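You operate a simulated robot arm through the tools that you are given. There is no shell and no other tool. Be economical: measure what you need, move in short steps, check, and stop when the job is done.

You are at the controls of a simulated robot arm. One attempt, no reset.

TASK
Clamp the ochre block, press its gold leaf down and burnish it bright.
Fine: stop up to it, black knob at TIGHT; white pad first, then the polishing stone; both go back. Set down upright: polishing stone with green knob.

Only the result counts: the job must be done as asked and must still hold three seconds after the hand-in. Knocking over, shifting, dropping, spilling or breaking anything else fails it.

THE ROBOT
A 6-joint arm with a two-finger parallel gripper, fixed in place. Base frame: the origin is at the foot of the arm, x ahead of it, y to its left, z up; the work surface is at about z = 0. Units: mm, rad, N and s.
With the tool pointing down near the work surface it reaches from about 140 to 580 mm from the base axis. Its first joint turns from -1.152 to 1.152 rad. Payload 2.1 kg.
The TCP is the grasp point between the finger pads, 30 mm short of the fingertips. In the tool frame z runs along the fingers and y along their closing line. Largest opening 94 mm; finger width 28, thickness 10; the body of the gripper, 50 by 96 mm, starts 55 mm behind the TCP.
Orientation is that of the tool frame in the base frame, as a unit quaternion [x, y, z, w]. With the fingers straight down and closing along the base's y, the tool's x points along the base's -x, its y along +y and its z along -z.

THE INTERFACE
- The arm moves only by the tool send_rows. Its argument "series" is a list of rows, each a list of 7 numbers: the shift along the base's x, y, z in mm, then the turn, a rotation vector about the base's x, y, z in rad, then the gripper command, from -1 (fully open) to 1 (shut), values between in proportion. In form: [[x, y, z, ax, ay, az, gripper], ...]. A call has 1 to 12 rows; each row shifts and turns the commanded pose from where the row before left it. A row lasts 0.2 s, in which the tool goes at most 50 mm and 0.15 rad; a call with a longer step from one row to the next is refused whole, and so is a gripper value outside its range. Where a pose cannot be reached the arm comes as near as it can. A force on the tool above 40 N (or 10 N above the force at the start of the call, whichever is more), or a blocked arm, ends the call early, and 0.2 s more pass. The fingers move at their own pace (about 72 mm/s each) and stop on an object; they squeeze with about 41 N. The grip force told is the motor's: it shows also when the fingers shut on nothing. Time passes only in rows, and 0.2 s behind the last, so rows that do not move let the fingers close. The reply holds the time, the measured pose of the TCP, the force on the tool along the base axes, the opening and the grip force, in the units named above and with some noise, with the torque about the TCP (base axes, N m) and any sound that the robot's microphone picked up, and new pictures: "show" is both (left out), scene, wrist or none.
- Cameras (640 x 400 px; columns grow to the right, rows downward): "scene" is fixed at [72.7, -386.1, 498.4]; the picture's right is [0.61, -0.79, 0.00], its down [-0.36, -0.27, -0.89] and it looks along [0.71, 0.54, -0.45] (base axes); focal length 261 px, centre (320, 200). "wrist" rides on the gripper at [76, 14, -103] in the tool frame; the picture's right is [-0.18, 0.98, 0.00], its down [-0.75, -0.14, -0.64] and it looks along [-0.63, -0.12, 0.77] (tool axes); focal length 243 px, centre (320, 200). There is no depth. A picture from a camera that has moved, and an enlarged one, comes with that camera's place and axes in the base frame and with its lens.
- close_up(camera, box): a new picture of the part [left, top, right, bottom] of that camera's present view, enlarged. It takes no simulated time.
- sign_off(): hands the job in; it is judged then, once.

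Go step by step. Nothing tells you positions but the pictures and the camera data: compare them with the known pose of the tool, close in by small moves and look again before you grip or let go. The budget is 120 turns and 200 pictures, counting those below and the enlarged ones. Unless the task says otherwise, let go and move clear before handing in, and close with one line.

The tools are called after "Request:" as name(argument=value, ...) on one line, values as JSON. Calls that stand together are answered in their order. send_rows: Moves the arm, as the interface text tells. Its arguments: {"type":"object","properties":{"series":{"type":"array"},"show":{"type":"string","enum":["both","scene","wrist","none"]}},"required":["series"]} The other tools are called the same way: close_up (camera, box) takes an enlarged picture of a part of a camera's view; sign_off () hands the job in.

At the start:

```text
time: 0.0
ee_pos: [284.1, -121.2, 362.9]
orientation: [0.001, 1.0, 0.0, 0.001]
force: [0.9, 0.1, -0.6]
moment: [-0.03, -0.04, 0.0]
width: 94.1
grip_force: 0.0
```

scene: 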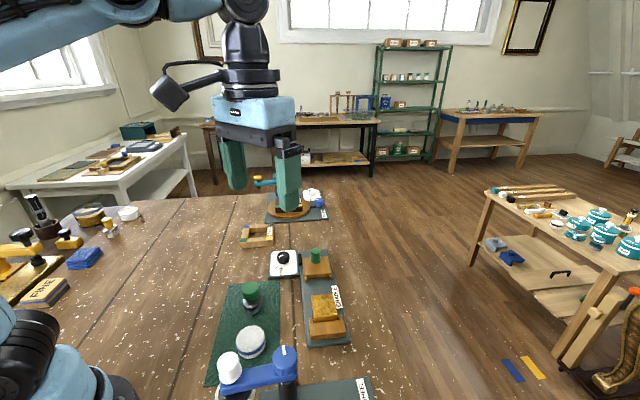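
wrist: 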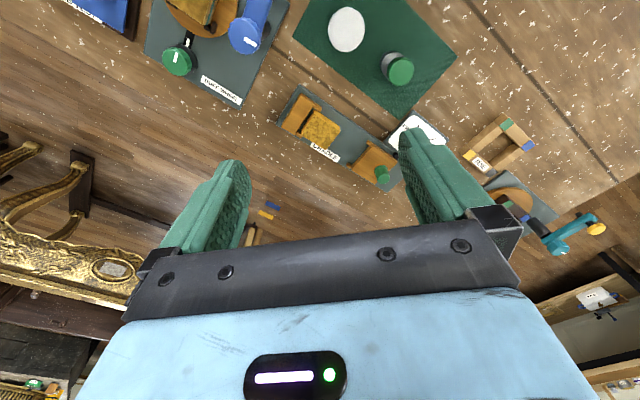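

I see several fixtures on the bench: one with an ochre block, a green mat with a white pad and a green-knobbed tool, and others. I'll enlarge the pictures to understand them.

Request:
close_up(camera="scene", box=[190, 170, 400, 400])

Request:
close_up(camera="wrist", box=[130, 0, 470, 210])

Request:
close_up(camera="scene", box=[0, 180, 200, 320])

```text
1.74 times, centred on (295, 285) of scene
camera zoom: at [72.7, -386.1, 498.4], right [0.61, -0.79, 0.0], down [-0.36, -0.27, -0.89], along [0.71, 0.54, -0.45], focal length 454 px, centre (364, 52)
```

zoom: 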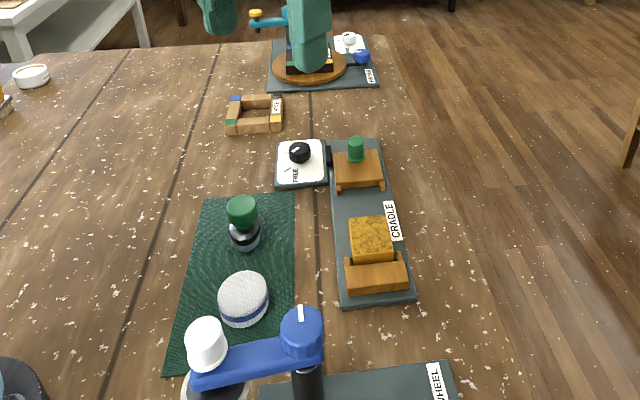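

```text
1.88 times, centred on (300, 105) of wrist
camera zoom: at [206.8, -107.9, 465.8], right [0.18, 0.98, 0.0], down [0.75, -0.14, 0.64], along [0.63, -0.12, -0.77], focal length 457 px, centre (358, 379)
```

zoom: 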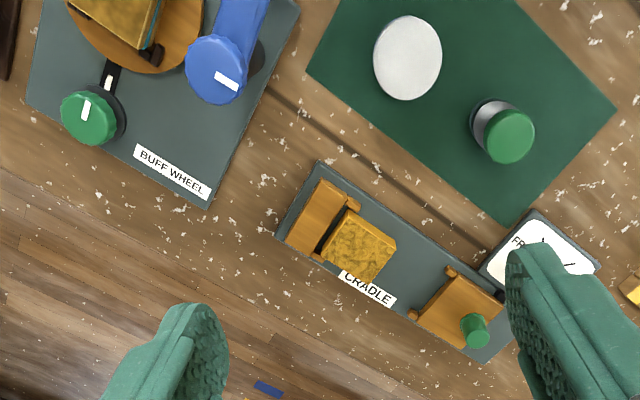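

```text
2.86 times, centred on (100, 250) of scene
camera zoom: at [72.7, -386.1, 498.4], right [0.61, -0.79, 0.0], down [-0.36, -0.27, -0.89], along [0.71, 0.54, -0.45], focal length 746 px, centre (949, 57)
```

zoom: 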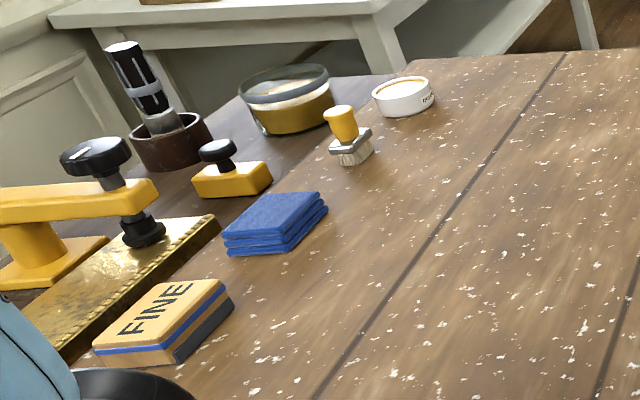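

The cradle holds the ochre block near its close end, with a sliding stop (green peg) at the far end and the black knob beside it. The pad and stone stand on the green mat. I'll move the wrist camera to see all of these.

Request:
send_rows(series=[[-31, 20, -10, 0, 0, 0, -1], [-31, 20, -10, 0, 0, 0, -1], [-32, 21, -10, 0, 0, 0, -1]], show="both")

```text
time: 0.8
ee_pos: [189.7, -60.7, 333.0]
orientation: [0.001, 1.0, 0.0, 0.0]
force: [0.2, -0.2, 0.2]
moment: [0.0, 0.0, -0.01]
width: 93.9
grip_force: 0.1
camera wrist: at [112.6, -46.3, 436.0], right [0.18, 0.98, 0.0], down [0.75, -0.14, 0.64], along [0.63, -0.12, -0.77], focal length 243 px, centre (320, 200)
```

scene: 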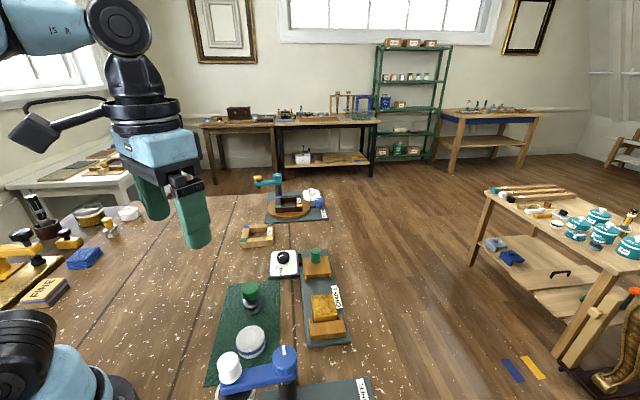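
wrist: 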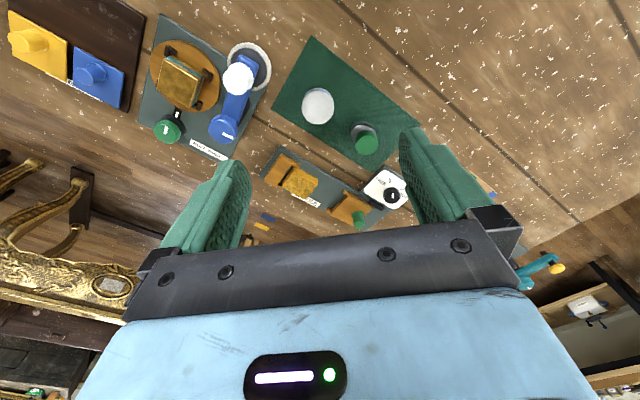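

Request:
close_up(camera="wrist", box=[250, 130, 420, 240])

Request:
close_up(camera="wrist", box=[220, 30, 420, 160])

Request:
close_up(camera="scene", box=[255, 240, 365, 350])

Request:
close_up(camera="scene", box=[200, 275, 310, 400])

```text
3.64 times, centred on (335, 185) of wrist
camera zoom: at [112.6, -46.3, 436.0], right [0.18, 0.98, 0.0], down [0.75, -0.14, 0.64], along [0.63, -0.12, -0.77], focal length 882 px, centre (266, 254)
```

zoom: 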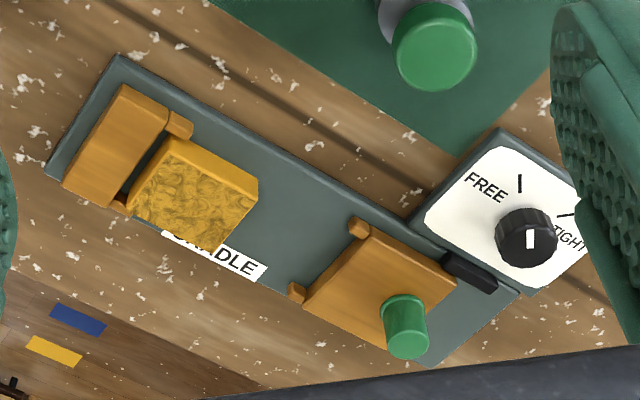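

```text
3.08 times, centred on (320, 95) of wrist
camera zoom: at [112.6, -46.3, 436.0], right [0.18, 0.98, 0.0], down [0.75, -0.14, 0.64], along [0.63, -0.12, -0.77], focal length 746 px, centre (320, 523)
```

zoom: 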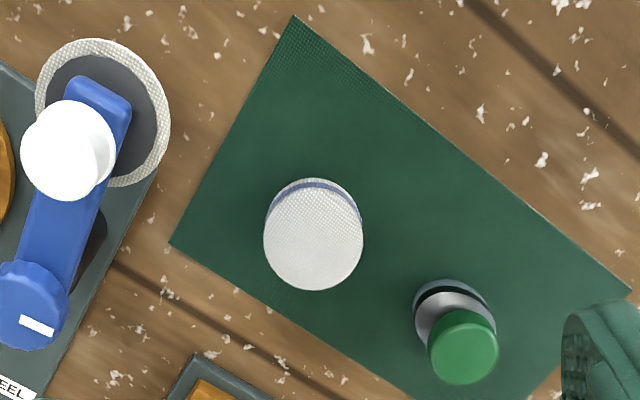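

```text
3.64 times, centred on (310, 295) of scene
camera zoom: at [72.7, -386.2, 498.4], right [0.61, -0.79, 0.0], down [-0.36, -0.27, -0.89], along [0.71, 0.54, -0.45], focal length 949 px, centre (356, -146)
```

zoom: 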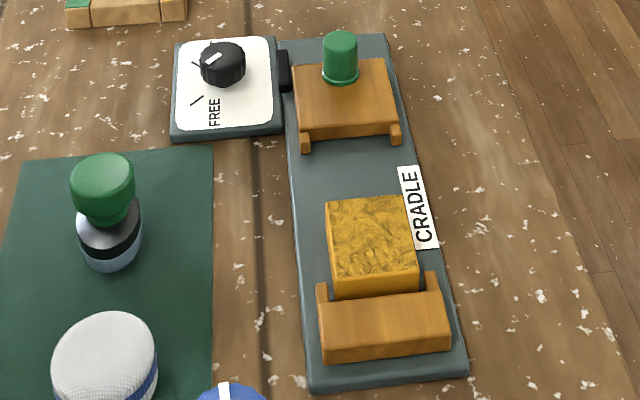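

```text
3.20 times, centred on (255, 338) of scene
camera zoom: at [72.7, -386.2, 498.4], right [0.61, -0.79, 0.0], down [-0.36, -0.27, -0.89], along [0.71, 0.54, -0.45], focal length 835 px, centre (528, -240)
```

zoom: 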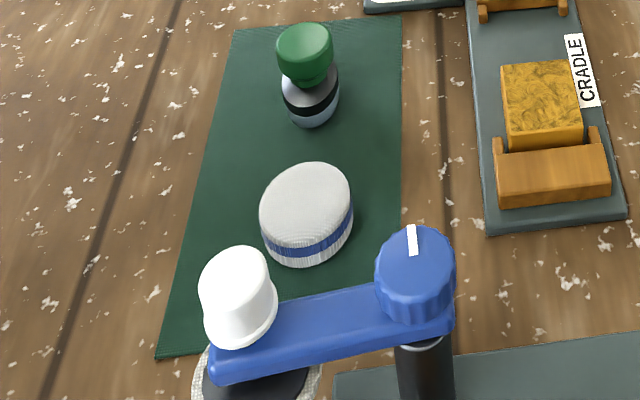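

I'd like a closer look at the black knob and dial to read its pointer.

Request:
close_up(camera="wrist", box=[355, 160, 415, 215])

Request:
close_up(camera="scene", box=[265, 240, 345, 290])

```text
7.27 times, centred on (385, 188) of wrist
camera zoom: at [112.6, -46.3, 436.0], right [0.18, 0.98, 0.0], down [0.75, -0.14, 0.64], along [0.63, -0.12, -0.77], focal length 1764 px, centre (-153, 291)
```

zoom: 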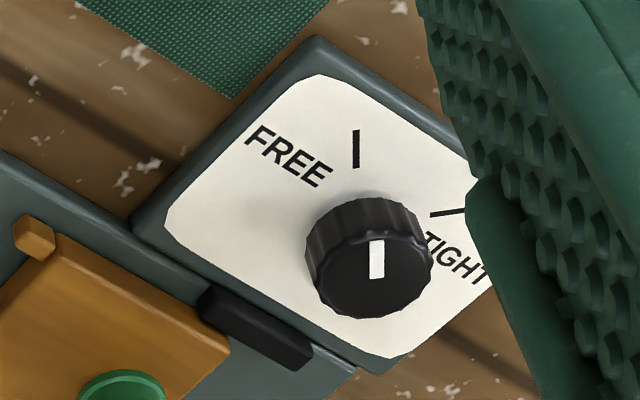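

```text
8.00 times, centred on (305, 265) of scene
camera zoom: at [72.7, -386.2, 498.4], right [0.61, -0.79, 0.0], down [-0.36, -0.27, -0.89], along [0.71, 0.54, -0.45], focal length 2088 px, centre (440, -320)
```

zoom: 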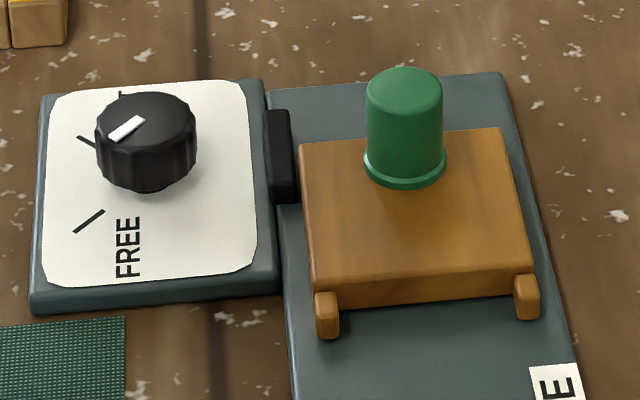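

The black knob points to FREE (towards -x) and TIGHT lies a quarter turn clockwise from it. The stop's peg is near (510,-31), top about z 58, and the cradle runs at 45°. First I'll go above the peg with the fingers closing along the cradle.

Request:
send_rows(series=[[40, 4, -16, 0, 0, -0.0982, -1], [40, 4, -16, 0, 0, -0.0982, -1], [40, 4, -16, 0, 0, -0.0982, -1], [40, 4, -16, 0, 0, -0.0982, -1], [40, 4, -16, 0, 0, -0.0982, -1], [40, 4, -16, 0, 0, -0.0982, -1], [40, 3, -16, 0, 0, -0.0982, -1], [40, 3, -16, 0, 0, -0.0982, -1]], show="both")

```text
time: 2.6
ee_pos: [510.5, -32.1, 204.2]
orientation: [0.384, 0.923, 0.0, 0.001]
force: [-0.1, -0.6, -0.3]
moment: [0.02, 0.02, 0.0]
width: 94.0
grip_force: 0.1
camera wrist: at [466.3, 31.1, 307.1], right [0.83, 0.56, 0.0], down [0.43, -0.63, 0.64], along [0.36, -0.53, -0.77], focal length 243 px, centre (320, 200)
```

scene: 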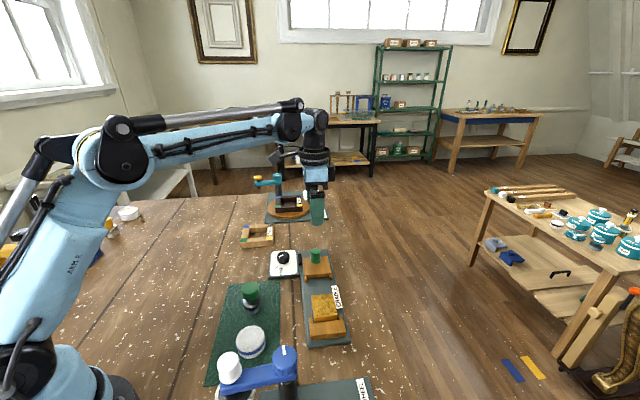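
wrist: 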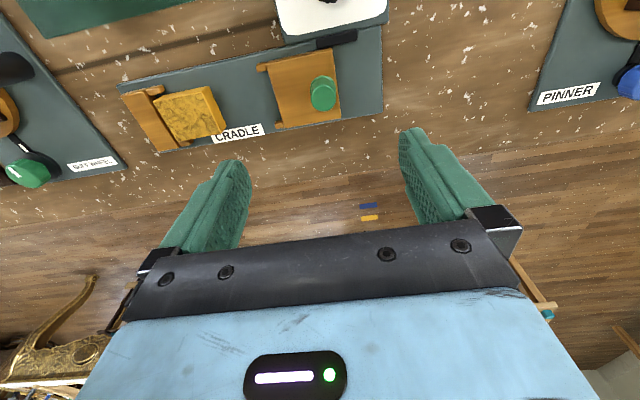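

The peg is under the gripper. I'll zoom in to fix its position precisely before descending.

Request:
close_up(camera="wrist", box=[240, 20, 400, 130])

```text
3.64 times, centred on (320, 75) of wrist
camera zoom: at [466.3, 31.1, 307.1], right [0.83, 0.56, 0.0], down [0.43, -0.63, 0.64], along [0.36, -0.53, -0.77], focal length 882 px, centre (320, 654)
```

zoom: 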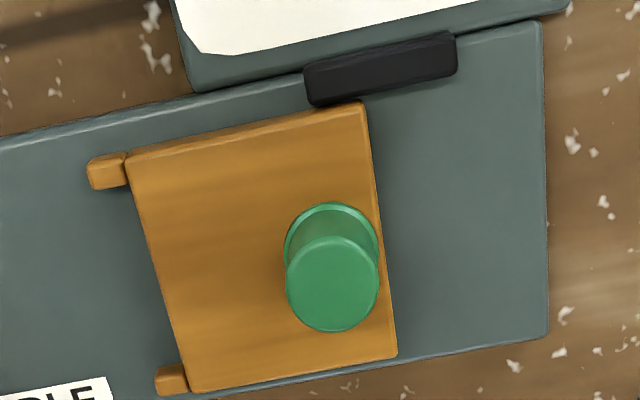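

The peg's axis is at about (511.5,-30), from z 19 to 58. I'll descend over it with the fingertips just above the stop, then close.

Request:
send_rows(series=[[1, 2, -45, 0, 0, 0, -1], [0, 0, -45, 0, 0, 0, -0.5], [0, 0, -35, 0, 0, 0, -0.3], [0, 0, -21, 0, 0, 0, -0.3], [0, 0, 0, 0, 0, 0, -0.3]], show="both")

```text
time: 3.8
ee_pos: [509.5, -28.6, 58.8]
orientation: [0.383, 0.924, 0.0, 0.001]
force: [0.2, 0.0, -1.1]
moment: [0.02, 0.01, -0.01]
width: 61.2
grip_force: 0.0
camera wrist: at [466.0, 34.2, 161.6], right [0.83, 0.56, 0.0], down [0.43, -0.63, 0.64], along [0.36, -0.53, -0.77], focal length 243 px, centre (320, 200)
```

scene: 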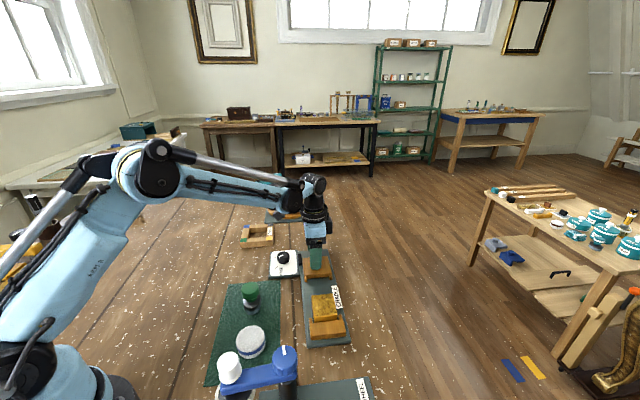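
wrist: 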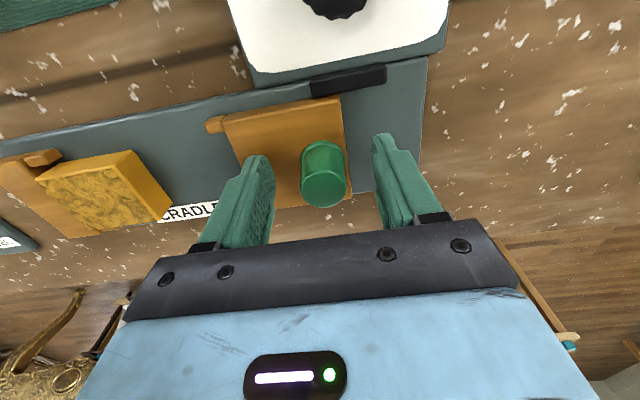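

The peg sits centred between the fingers, so I'll close on it.

Request:
send_rows(series=[[0, 0, 0, 0, 0, 0, 1], [0, 0, 0, 0, 0, 0, 1], [0, 0, 0, 0, 0, 0, 1]], show="none")

```text
time: 4.6
ee_pos: [510.2, -28.7, 58.6]
orientation: [0.383, 0.924, -0.001, 0.002]
force: [5.6, -5.6, -4.4]
moment: [-0.23, 0.04, -0.14]
width: 25.8
grip_force: 45.2
```

Gripped at 26 mm. Now slide the stop towards the block, about 40 mm first.

Request:
send_rows(series=[[-7, -7, 0, 0, 0, 0, 1], [-7, -7, 0, 0, 0, 0, 1], [-7, -7, 0, 0, 0, 0, 1], [-7, -7, 0, 0, 0, 0, 1]], show="wrist")

```text
time: 5.6
ee_pos: [482.2, -57.4, 58.0]
orientation: [0.383, 0.924, -0.001, 0.004]
force: [21.7, -20.7, -2.4]
moment: [0.29, 0.58, -0.32]
width: 25.3
grip_force: 44.9
camera wrist: at [437.9, 5.9, 161.4], right [0.83, 0.56, 0.0], down [0.43, -0.63, 0.65], along [0.37, -0.53, -0.76], focal length 243 px, centre (320, 200)
```

wrist: 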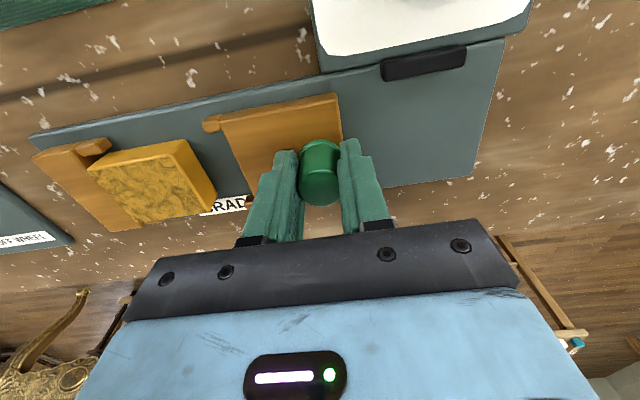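

The stop slides, but a sideways force has built up, so the rail is steeper than 45°. I'll correct sideways a little.

Request:
send_rows(series=[[1, -1, 0, 0, 0, 0, 1], [0, 0, 0, 0, 0, 0, 1]], show="none")

```text
time: 6.2
ee_pos: [482.5, -57.4, 59.7]
orientation: [0.381, 0.925, 0.0, 0.001]
force: [7.4, -6.3, 6.0]
moment: [-1.17, -0.56, -0.06]
width: 25.4
grip_force: 45.4
```

Request:
send_rows(series=[[-4.5, -5, 0, 0, 0, 0, 1], [-4.5, -5, 0, 0, 0, 0, 1], [-4.5, -5, 0, 0, 0, 0, 1]], show="wrist")

```text
time: 7.0
ee_pos: [468.4, -70.8, 58.1]
orientation: [0.383, 0.924, 0.0, 0.001]
force: [0.3, 0.7, 7.9]
moment: [-0.55, -0.3, -0.01]
width: 25.7
grip_force: 45.1
camera wrist: at [425.0, -8.2, 162.0], right [0.82, 0.57, 0.0], down [0.43, -0.63, 0.64], along [0.36, -0.53, -0.77], focal length 243 px, centre (320, 200)
```

wrist: 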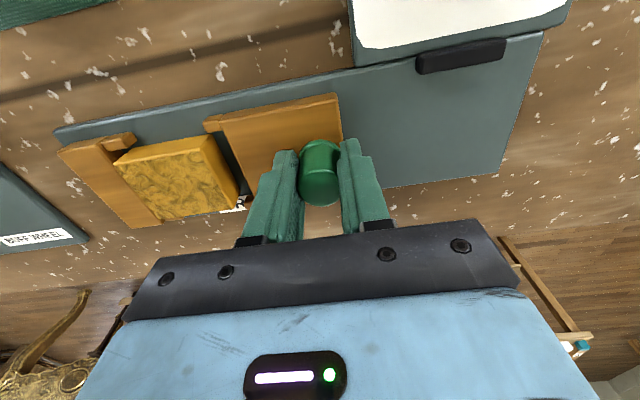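

The gap is about a centimetre now. I'll go on in small steps until the force rises at contact.

Request:
send_rows(series=[[-2.7, -3, 0, 0, 0, 0, 1], [-2, -2.2, 0, 0, 0, 0, 1], [-1, -1.1, 0, 0, 0, 0, 1]], show="wrist")

```text
time: 7.8
ee_pos: [464.0, -78.0, 59.1]
orientation: [0.382, 0.924, 0.0, -0.001]
force: [-11.6, 11.6, 3.6]
moment: [-0.41, 0.0, -0.03]
width: 25.4
grip_force: 45.0
camera wrist: at [419.0, -14.6, 162.1], right [0.82, 0.57, 0.0], down [0.43, -0.63, 0.64], along [0.36, -0.53, -0.77], focal length 243 px, centre (320, 200)
```

wrist: 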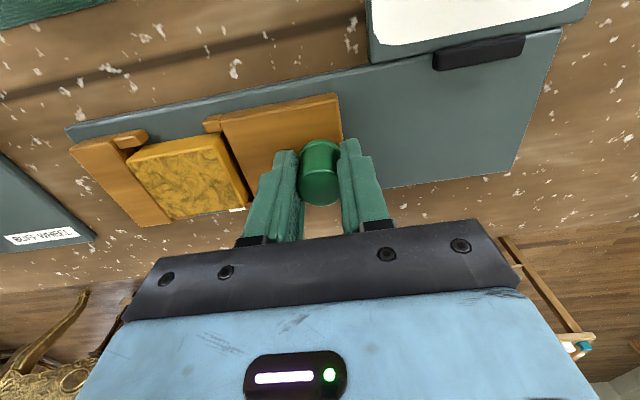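

Request:
send_rows(series=[[-1.8, -0.8, 0, 0, 0, 0, 1], [-1.4, -1.4, 0, 0, 0, 0, 1], [-1, -1, 0, 0, 0, 0, 1]], show="wrist")

Request:
close_up(camera="wrist", box=[60, 80, 300, 230])

```text
time: 8.6
ee_pos: [460.2, -81.5, 58.4]
orientation: [0.381, 0.924, 0.001, -0.001]
force: [-14.7, 17.4, -13.4]
moment: [-0.27, 0.18, 0.01]
width: 25.5
grip_force: 45.0
camera wrist: at [415.5, -18.3, 162.1], right [0.82, 0.57, 0.0], down [0.43, -0.63, 0.64], along [0.36, -0.53, -0.77], focal length 243 px, centre (320, 200)
```

wrist: 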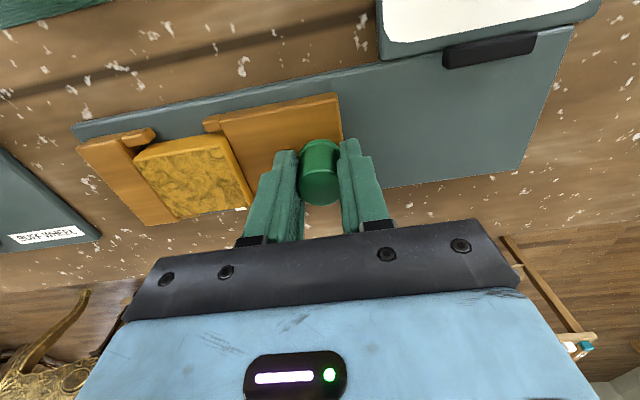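

```text
2.67 times, centred on (180, 155) of wrist
camera zoom: at [415.5, -18.3, 162.1], right [0.82, 0.57, 0.0], down [0.43, -0.63, 0.64], along [0.36, -0.53, -0.77], focal length 647 px, centre (693, 320)
```

zoom: 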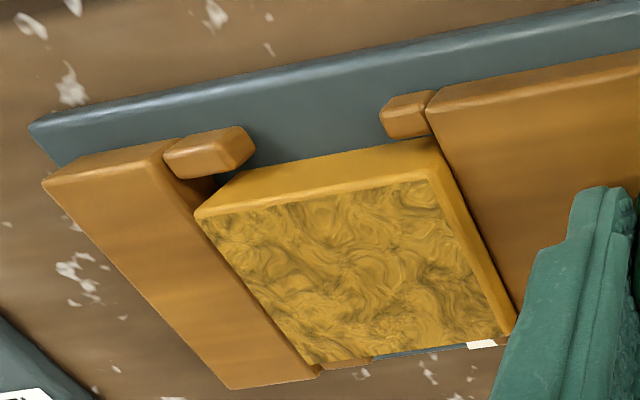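

The stop looks almost touching. I'll push a touch further, relieving the sideways load.

Request:
send_rows(series=[[-1.7, 0.0, 0, 0, 0, 0, 1], [-1, -1, 0, 0, 0, 0, 1], [-1, -1, 0, 0, 0, 0, 1]], show="none")

```text
time: 9.4
ee_pos: [457.2, -84.1, 58.1]
orientation: [0.383, 0.924, 0.0, 0.001]
force: [-10.4, 11.2, -21.6]
moment: [-0.28, 0.25, -0.05]
width: 25.1
grip_force: 45.3
```

Request:
send_rows(series=[[-1.6, -0.4, 0.6, 0, 0, 0, 1], [-1, -1, 0.4, 0, 0, 0, 1], [-1, -1, 0, 0, 0, 0, 1]], show="wrist")

Request:
close_up(camera="wrist", box=[60, 80, 300, 230])

```text
time: 10.2
ee_pos: [454.2, -85.4, 60.0]
orientation: [0.383, 0.924, 0.001, 0.003]
force: [17.2, 5.5, -31.9]
moment: [-0.25, 0.59, -0.01]
width: 25.1
grip_force: 44.4
camera wrist: at [410.0, -23.1, 162.7], right [0.82, 0.57, 0.01], down [0.43, -0.63, 0.65], along [0.37, -0.53, -0.76], focal length 243 px, centre (320, 200)
```

wrist: 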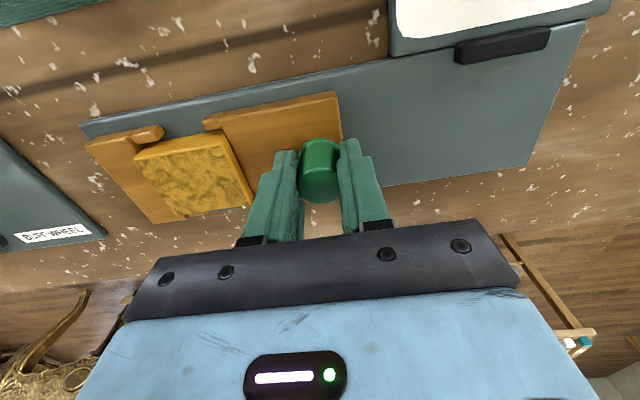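

```text
2.67 times, centred on (180, 155) of wrist
camera zoom: at [410.0, -23.1, 162.7], right [0.82, 0.57, 0.01], down [0.43, -0.63, 0.65], along [0.37, -0.53, -0.76], focal length 647 px, centre (693, 320)
```

zoom: 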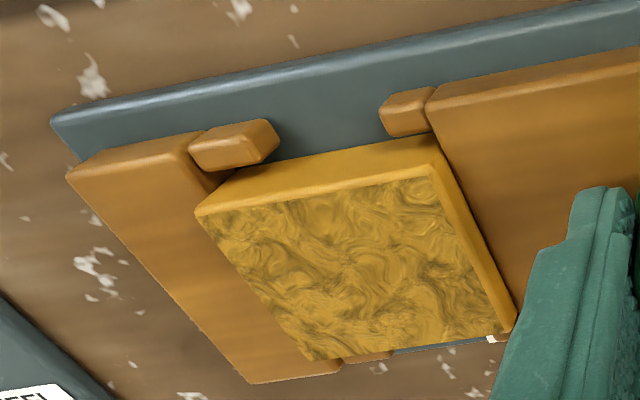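

The block has moved with the stop against the fixed jaw. I'll relax the vertical load and push once more to confirm firm contact.

Request:
send_rows(series=[[0, 0, -1.6, 0, 0, 0, 1], [-0.7, -0.7, 0, 0, 0, 0, 1], [-0.7, -0.7, 0, 0, 0, 0, 1]], show="none")

```text
time: 11.1
ee_pos: [454.4, -85.1, 59.2]
orientation: [0.381, 0.925, 0.003, 0.006]
force: [5.5, 2.6, 4.2]
moment: [-0.46, 0.64, -0.1]
width: 25.5
grip_force: 45.3
stopped in row 3: the force on the tool passed its limit at 48 N (the readings are from after the stop); the commanded pose is now the measured one
```

Firm contact: the stop no longer moves. I'll release the peg and go straight up.

Request:
send_rows(series=[[0, 0, 0, 0, 0, 0, -0.4], [0, 0, 0, 0, 0, 0, -0.4], [0, 0, 20, 0, 0, 0, -0.4], [0, 0, 40, 0, 0, 0, -0.4], [0, 0, 40, 0, 0, 0, -0.4]], show="wrist")

Request:
close_up(camera="wrist", box=[120, 0, 360, 150])

```text
time: 12.3
ee_pos: [452.8, -85.7, 160.1]
orientation: [0.382, 0.924, 0.003, 0.005]
force: [0.9, 0.0, -0.6]
moment: [0.0, 0.02, -0.02]
width: 65.7
grip_force: 0.2
camera wrist: at [407.7, -22.9, 262.3], right [0.82, 0.57, 0.01], down [0.43, -0.63, 0.65], along [0.37, -0.53, -0.76], focal length 243 px, centre (320, 200)
```

wrist: 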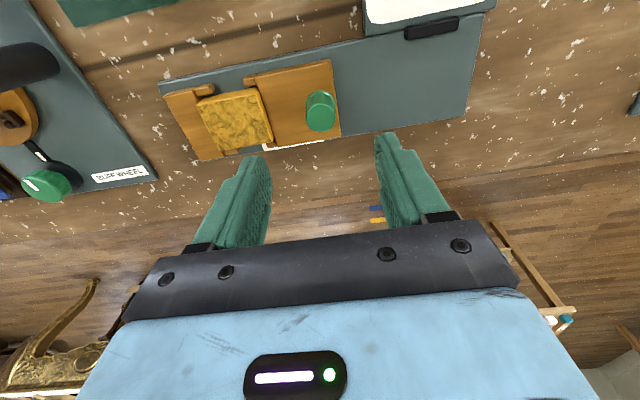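

```text
2.67 times, centred on (240, 75) of wrist
camera zoom: at [407.7, -22.9, 262.3], right [0.82, 0.57, 0.01], down [0.43, -0.63, 0.65], along [0.37, -0.53, -0.76], focal length 647 px, centre (533, 533)
```

zoom: 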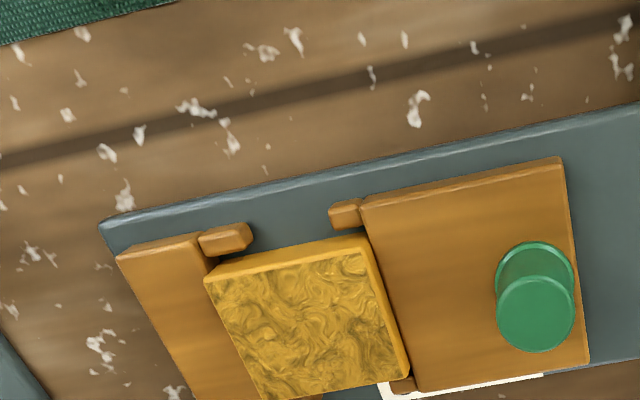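

The block is clamped between jaw and stop. Next I'll go above the black knob, turning the wrist to +45° so a quarter turn clockwise ends at -45°.

Request:
send_rows(series=[[0.8, 12, 0, 0, 0, 0.143, -0.4], [0.8, 12, 0, 0, 0, 0.143, -0.4], [0.8, 12, 0, 0, 0, 0.143, -0.4], [0.8, 12, 0, 0, 0, 0.143, -0.4], [0.8, 12, 0, 0, 0, 0.143, -0.4], [0.8, 12, 0, 0, 0, 0.143, -0.4], [0.8, 12, 0, 0, 0, 0.143, -0.4], [0.8, 12, 0, 0, 0, 0.143, -0.4], [0.8, 12, 0, 0, 0, 0.143, -0.4], [0.8, 12, 0, 0, 0, 0.143, -0.4], [0.8, 11, 0, 0, 0, 0.141, -0.4]], show="wrist")

Request:
close_up(camera="wrist", box=[220, 20, 420, 150])

```text
time: 14.7
ee_pos: [462.6, 44.6, 159.6]
orientation: [-0.385, 0.923, 0.005, 0.002]
force: [0.1, -0.6, -0.2]
moment: [-0.01, -0.02, 0.0]
width: 65.8
grip_force: 0.0
camera wrist: at [398.6, -1.0, 262.6], right [-0.57, 0.82, 0.01], down [0.63, 0.43, 0.65], along [0.53, 0.37, -0.76], focal length 243 px, centre (320, 200)
```

wrist: 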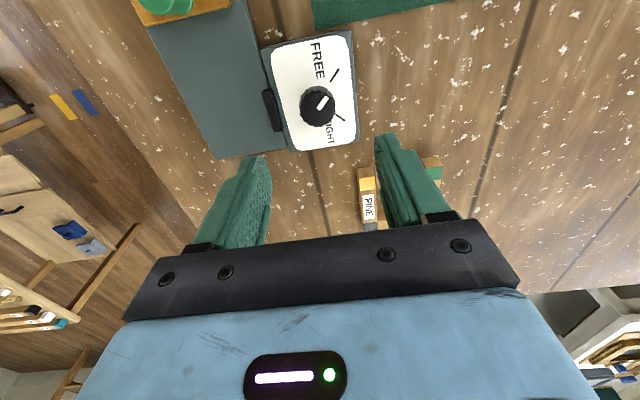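

```text
3.08 times, centred on (320, 85) of wrist
camera zoom: at [398.6, -1.0, 262.6], right [-0.57, 0.82, 0.01], down [0.63, 0.43, 0.65], along [0.53, 0.37, -0.76], focal length 746 px, centre (320, 554)
```

zoom: 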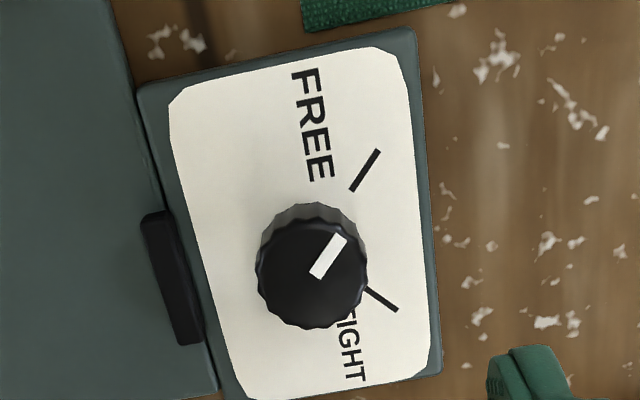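

The knob looks to be near (466,45.5). I'll come halfway down and look again.

Request:
send_rows(series=[[2, 0.5, -35, 0, 0, 0, -0.4], [1.5, 0.5, -35, 0, 0, 0, -0.4], [0, 0, -15, 0, 0, 0, -0.4]], show="wrist")

Request:
close_up(camera="wrist", box=[220, 80, 420, 210])

```text
time: 15.5
ee_pos: [467.1, 46.1, 73.3]
orientation: [-0.383, 0.924, 0.006, 0.002]
force: [0.4, -0.3, -0.9]
moment: [0.0, -0.02, 0.0]
width: 65.7
grip_force: 0.1
camera wrist: at [402.6, -0.3, 176.7], right [-0.57, 0.82, 0.01], down [0.63, 0.43, 0.65], along [0.53, 0.37, -0.76], focal length 243 px, centre (320, 200)
```

wrist: 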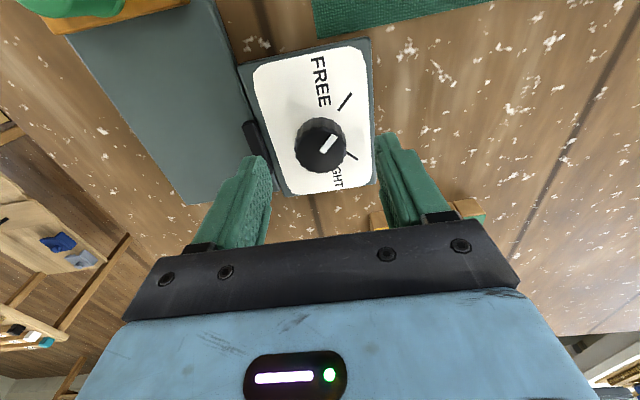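

```text
3.08 times, centred on (320, 145) of wrist
camera zoom: at [402.6, -0.3, 176.7], right [-0.57, 0.82, 0.01], down [0.63, 0.43, 0.65], along [0.53, 0.37, -0.76], focal length 746 px, centre (320, 369)
```

zoom: 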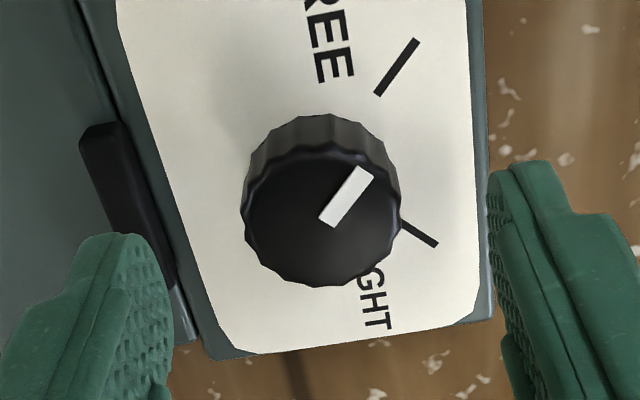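

Aligned within 2 mm. I'll narrow the fingers slightly and descend to the knob.

Request:
send_rows(series=[[0, 0, 0, 0, 0, 0, -0.1], [0, 0, -12, 0, 0, 0, -0.1], [0, 0, -12, 0, 0, 0, -0.1], [0, 0, 0, 0, 0, 0, -0.1]], show="both")

Request:
close_up(camera="scene", box=[255, 210, 365, 300])

```text
time: 16.5
ee_pos: [468.4, 45.4, 51.1]
orientation: [-0.383, 0.924, 0.006, 0.001]
force: [0.9, -0.1, -0.5]
moment: [0.01, 0.0, -0.03]
width: 51.8
grip_force: 0.1
camera wrist: at [403.3, -0.4, 153.8], right [-0.57, 0.82, 0.01], down [0.63, 0.43, 0.65], along [0.53, 0.37, -0.76], focal length 243 px, centre (320, 200)
```

scene: 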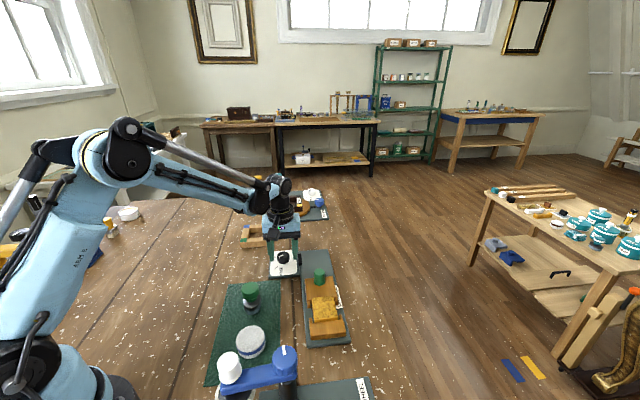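
wrist: 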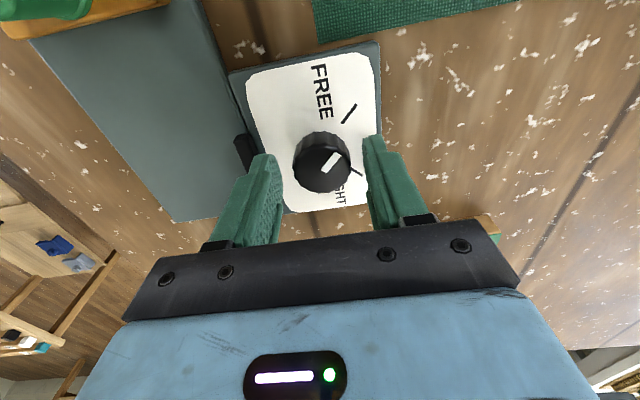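

```text
4.44 times, centred on (310, 255) of scene
camera zoom: at [72.7, -386.1, 498.4], right [0.61, -0.79, 0.0], down [-0.36, -0.27, -0.89], along [0.71, 0.54, -0.45], focal length 1160 px, centre (364, -44)
```

zoom: 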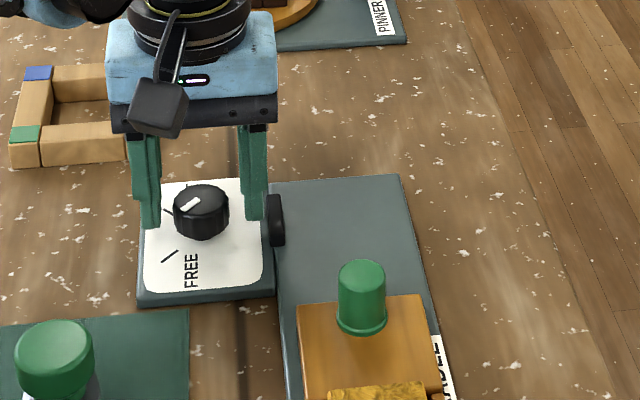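

The fingertips straddle the knob near the dial's surface. Closing on the knob.

Request:
send_rows(series=[[0, 0, 0, 0, 0, 0, 1], [0, 0, 0, 0, 0, 0, 1], [0, 0, 0, 0, 0, 0, 1]], show="none")

```text
time: 17.3
ee_pos: [467.4, 46.8, 49.8]
orientation: [-0.384, 0.923, 0.007, 0.001]
force: [-13.1, 8.0, -3.5]
moment: [-0.27, -0.26, -0.02]
width: 32.4
grip_force: 45.5
```

Gripped at 32 mm. I'll relieve the offset and begin the clockwise turn.

Request:
send_rows(series=[[-0.7, 0.5, 0, 0, 0, 0, 1], [0, 0, 0, 0, 0, -0.13, 1], [0, 0, 0, 0, 0, -0.13, 1], [0, 0, 0, 0, 0, -0.13, 1]], show="wrist")

```text
time: 18.3
ee_pos: [465.8, 46.9, 51.7]
orientation: [-0.196, 0.981, 0.005, 0.003]
force: [-4.4, 7.8, 17.3]
moment: [-0.26, 0.0, 0.04]
width: 32.5
grip_force: 44.8
camera wrist: at [389.9, 28.1, 153.7], right [-0.21, 0.98, 0.01], down [0.75, 0.15, 0.65], along [0.63, 0.14, -0.76], focal length 243 px, centre (320, 200)
```

wrist: 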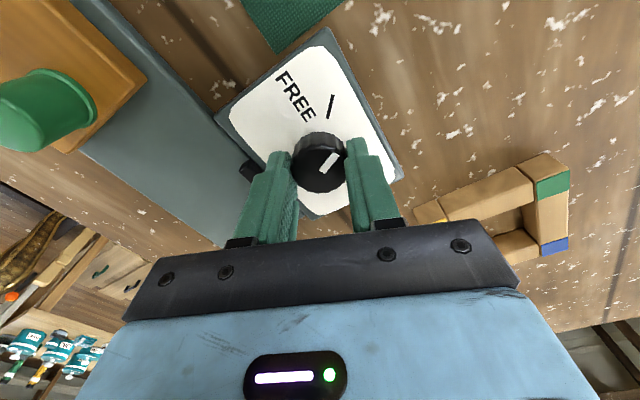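

The knob turns with the gripper. Continuing, with a slight vertical relief.

Request:
send_rows(series=[[0, 0.3, 0.7, 0, 0, -0.13, 1], [0, 0, 0, 0, 0, -0.13, 1], [0, 0, 0, 0, 0, -0.13, 1], [0, 0, 0, 0, 0, -0.13, 1], [0, 0, 0, 0, 0, -0.13, 1]], show="wrist")

```text
time: 19.5
ee_pos: [467.0, 47.4, 51.0]
orientation: [0.129, 0.992, 0.004, 0.004]
force: [0.2, 6.5, -13.6]
moment: [-0.32, -0.57, -0.02]
width: 32.7
grip_force: 45.4
camera wrist: at [395.0, 78.0, 153.8], right [0.43, 0.9, 0.01], down [0.69, -0.33, 0.65], along [0.59, -0.27, -0.76], focal length 243 px, centre (320, 200)
```

wrist: 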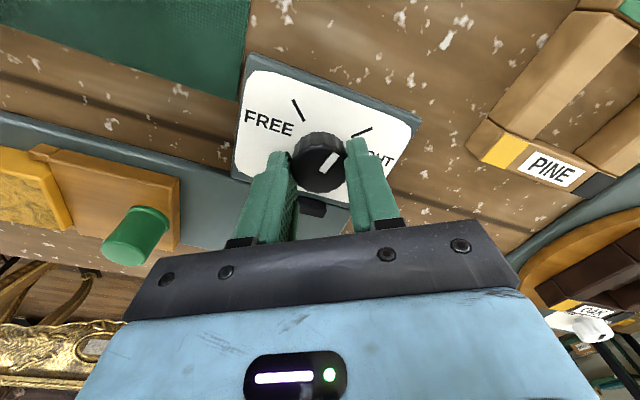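

Request:
send_rows(series=[[0, 0, 0, 0, 0, -0.131, 1], [0, 0, 0, 0, 0, -0.131, 1], [0, 0, 0, 0, 0, -0.131, 1], [0, 0, 0, 0, 0, -0.131, 1], [0, 0, 0, 0, 0, 0, 1]], show="wrist")

Request:
close_up(camera="wrist", box=[220, 60, 420, 210])

```text
time: 20.7
ee_pos: [466.4, 46.0, 50.6]
orientation: [0.379, 0.925, 0.004, 0.005]
force: [7.2, 12.8, -21.6]
moment: [-0.18, 0.51, -0.03]
width: 32.9
grip_force: 45.3
camera wrist: at [420.5, 109.1, 154.0], right [0.82, 0.57, 0.01], down [0.43, -0.63, 0.65], along [0.38, -0.53, -0.76], focal length 243 px, centre (320, 200)
```

wrist: 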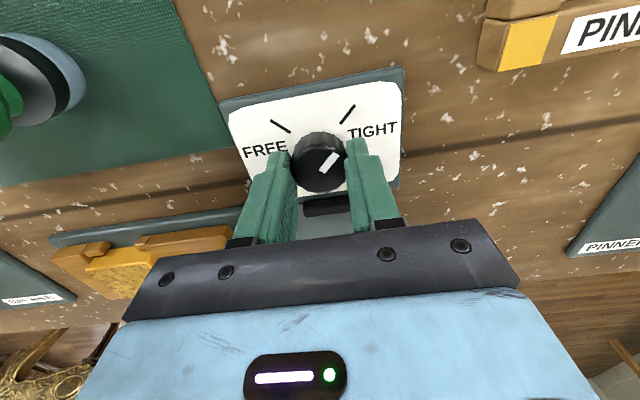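

```text
2.67 times, centred on (320, 135) of wrist
camera zoom: at [420.5, 109.1, 154.0], right [0.82, 0.57, 0.01], down [0.43, -0.63, 0.65], along [0.38, -0.53, -0.76], focal length 647 px, centre (320, 373)
```

zoom: 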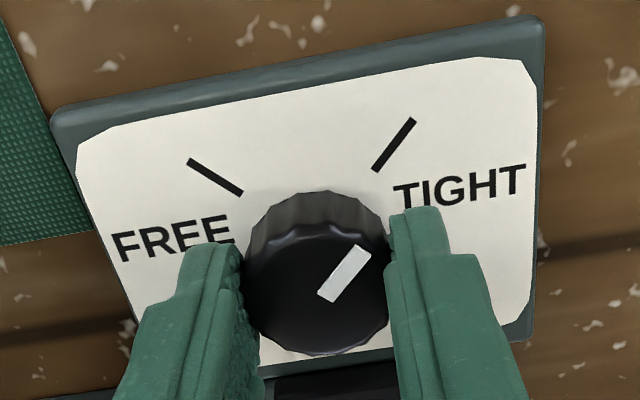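

The pointer is now in line with the TIGHT mark. Release and rise.

Request:
send_rows(series=[[0, 0, 0, 0, 0, 0, 0], [0, 0, 0, 0, 0, 0, -0.2], [0, 0, 30, 0, 0, 0, -0.4], [0, 0, 40, 0, 0, 0, -0.4], [0, 0, 40, 0, 0, 0, -0.4]], show="wrist")

Request:
close_up(camera="wrist", box=[120, 0, 420, 190])

Request:
close_up(camera="scene", box=[200, 270, 360, 390])

```text
time: 21.9
ee_pos: [464.5, 44.6, 162.4]
orientation: [0.379, 0.926, 0.004, 0.005]
force: [0.0, 0.4, -0.9]
moment: [0.0, -0.03, 0.01]
width: 65.8
grip_force: 0.1
camera wrist: at [419.1, 107.6, 265.5], right [0.82, 0.57, 0.01], down [0.43, -0.63, 0.65], along [0.38, -0.53, -0.76], focal length 243 px, centre (320, 200)
```

wrist: 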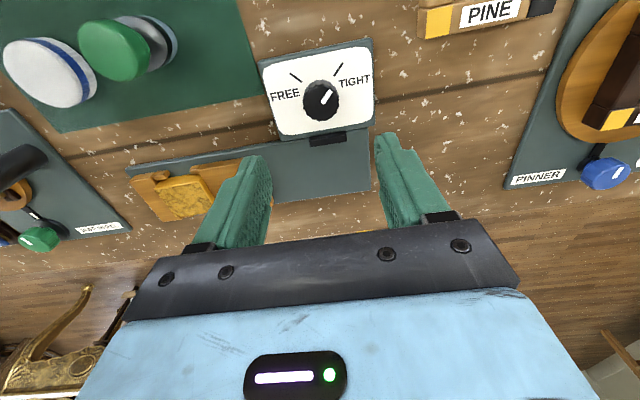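

```text
2.11 times, centred on (270, 95) of wrist
camera zoom: at [419.1, 107.6, 265.5], right [0.82, 0.57, 0.01], down [0.43, -0.63, 0.65], along [0.38, -0.53, -0.76], focal length 511 px, centre (425, 421)
```

zoom: 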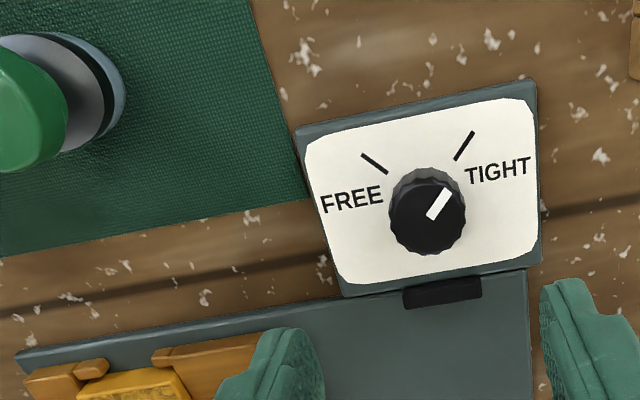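

```text
3.33 times, centred on (280, 330) of scene
camera zoom: at [72.7, -386.1, 498.4], right [0.61, -0.79, 0.0], down [-0.36, -0.27, -0.89], along [0.71, 0.54, -0.45], focal length 870 px, centre (453, -233)
```

zoom: 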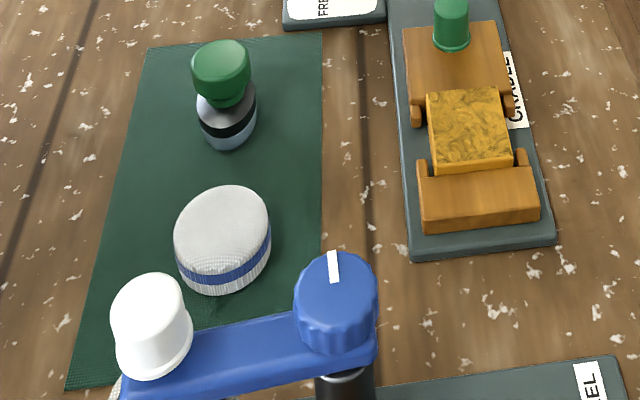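

The clamp is set at TIGHT. Next is the white pad, around (252,-75), top near z 31. I'll go above it, wrist back to straight, opening wide.

Request:
send_rows(series=[[-30, -17, 0, 0, 0, 0.112, -1], [-30, -17, 0, 0, 0, 0.112, -1], [-30, -17, 0, 0, 0, 0.112, -1], [-30, -17, 0, 0, 0, 0.112, -1], [-30, -17, 0, 0, 0, 0.112, -1], [-31, -17, 0, 0, 0, 0.112, -1], [-31, -17, 0, 0, 0, 0.113, -1], [0, 0, 0, -0.004, 0.012, 0, -1]], show="wrist")

Request:
close_up(camera="wrist", box=[220, 10, 420, 160])

```text
time: 23.7
ee_pos: [251.4, -72.7, 160.2]
orientation: [-0.004, 1.0, 0.003, -0.003]
force: [-0.2, 0.2, -0.1]
moment: [-0.02, 0.01, 0.0]
width: 94.1
grip_force: 0.0
camera wrist: at [176.3, -59.9, 263.7], right [0.18, 0.98, 0.0], down [0.76, -0.14, 0.64], along [0.63, -0.11, -0.77], focal length 243 px, centre (320, 200)
```

wrist: 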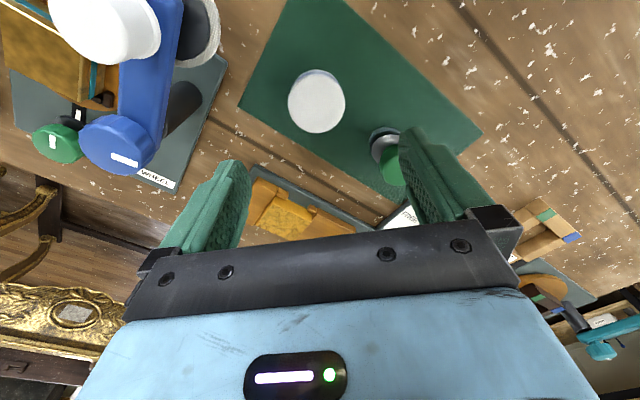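

```text
2.67 times, centred on (320, 85) of wrist
camera zoom: at [176.3, -59.9, 263.7], right [0.18, 0.98, 0.0], down [0.76, -0.14, 0.64], along [0.63, -0.11, -0.77], focal length 647 px, centre (320, 507)
```

zoom: 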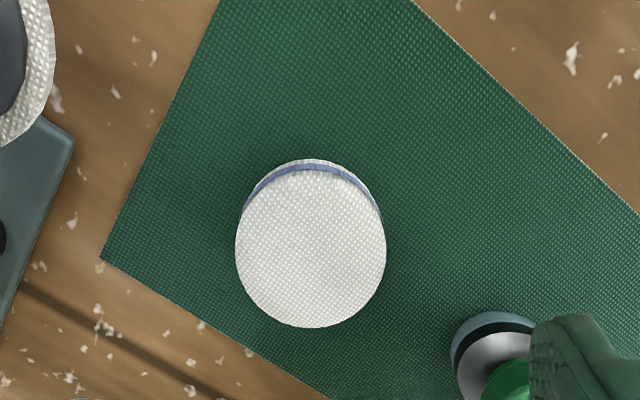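

The pad centres near (250,-76). I'll descend in two steps, keeping the fingertips about 12 mm above the mat.

Request:
send_rows(series=[[-1.5, -3, -40, 0, 0, 0, -1], [0, 0, -40, 0, 0, 0, -1], [0, 0, -10, 0, 0, 0, -1]], show="wrist")

```text
time: 24.5
ee_pos: [250.8, -75.3, 70.0]
orientation: [-0.003, 1.0, 0.002, -0.002]
force: [0.2, 0.1, -0.4]
moment: [0.02, -0.01, 0.0]
width: 94.0
grip_force: 0.0
camera wrist: at [175.8, -63.2, 173.9], right [0.18, 0.98, 0.0], down [0.76, -0.14, 0.64], along [0.63, -0.11, -0.77], focal length 243 px, centre (320, 200)
```

wrist: 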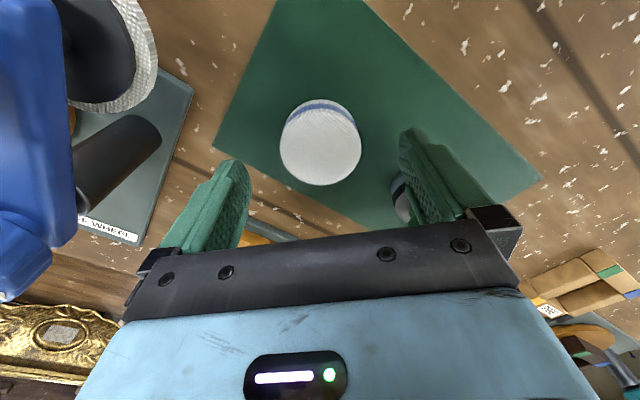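

Request:
send_rows(series=[[-1, -0.8, -15, 0, 0, 0, -1], [0, 0, -13, 0, 0, 0, -1], [0, 0, 0, 0, 0, 0, -1]], show="both")

Request:
close_up(camera="scene", box=[190, 270, 320, 380])

```text
time: 25.3
ee_pos: [250.4, -76.7, 43.4]
orientation: [-0.004, 1.0, 0.004, -0.002]
force: [-0.6, 0.0, 0.0]
moment: [-0.02, 0.0, -0.02]
width: 94.1
grip_force: 0.2
camera wrist: at [174.3, -64.0, 147.3], right [0.18, 0.98, 0.0], down [0.76, -0.14, 0.64], along [0.63, -0.11, -0.77], focal length 243 px, centre (320, 200)
```

scene: 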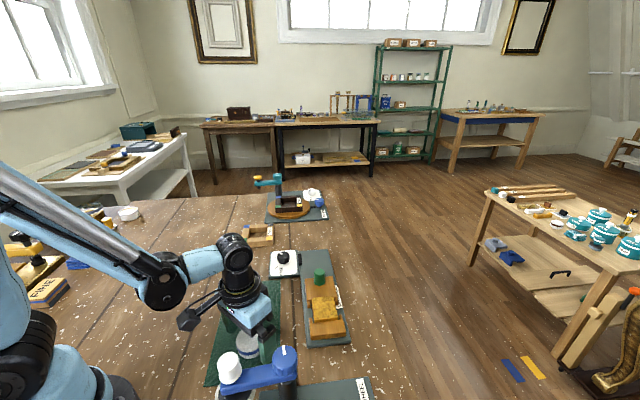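
wrist: 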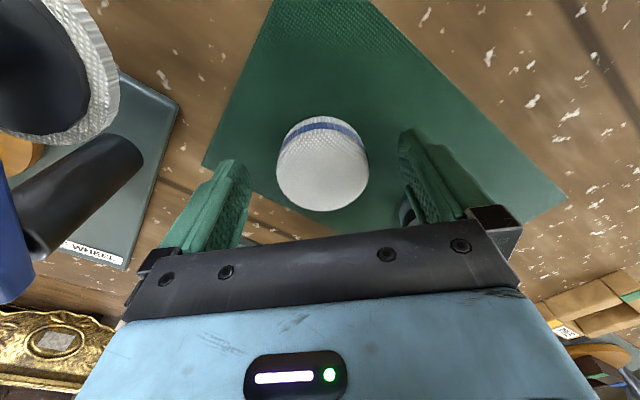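

```text
3.64 times, centred on (255, 325) of scene
camera zoom: at [72.7, -386.1, 498.4], right [0.61, -0.79, 0.0], down [-0.36, -0.27, -0.89], along [0.71, 0.54, -0.45], focal length 949 px, centre (556, -254)
```

zoom: 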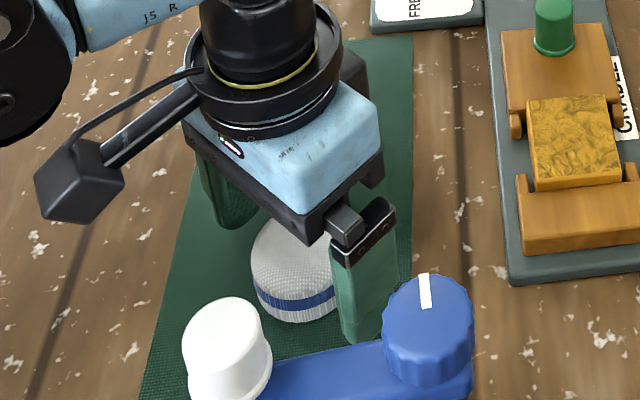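

The pad is centred between the fingers; closing.

Request:
send_rows(series=[[0, 0, 0, 0, 0, 0, 1], [0, 0, 0, 0, 0, 0, 1], [0, 0, 0, 0, 0, 0, 1]], show="none")

```text
time: 26.1
ee_pos: [250.7, -75.7, 44.0]
orientation: [-0.004, 1.0, 0.003, -0.003]
force: [-0.9, 0.1, 1.9]
moment: [-0.02, 0.02, 0.0]
width: 51.6
grip_force: 40.8
```

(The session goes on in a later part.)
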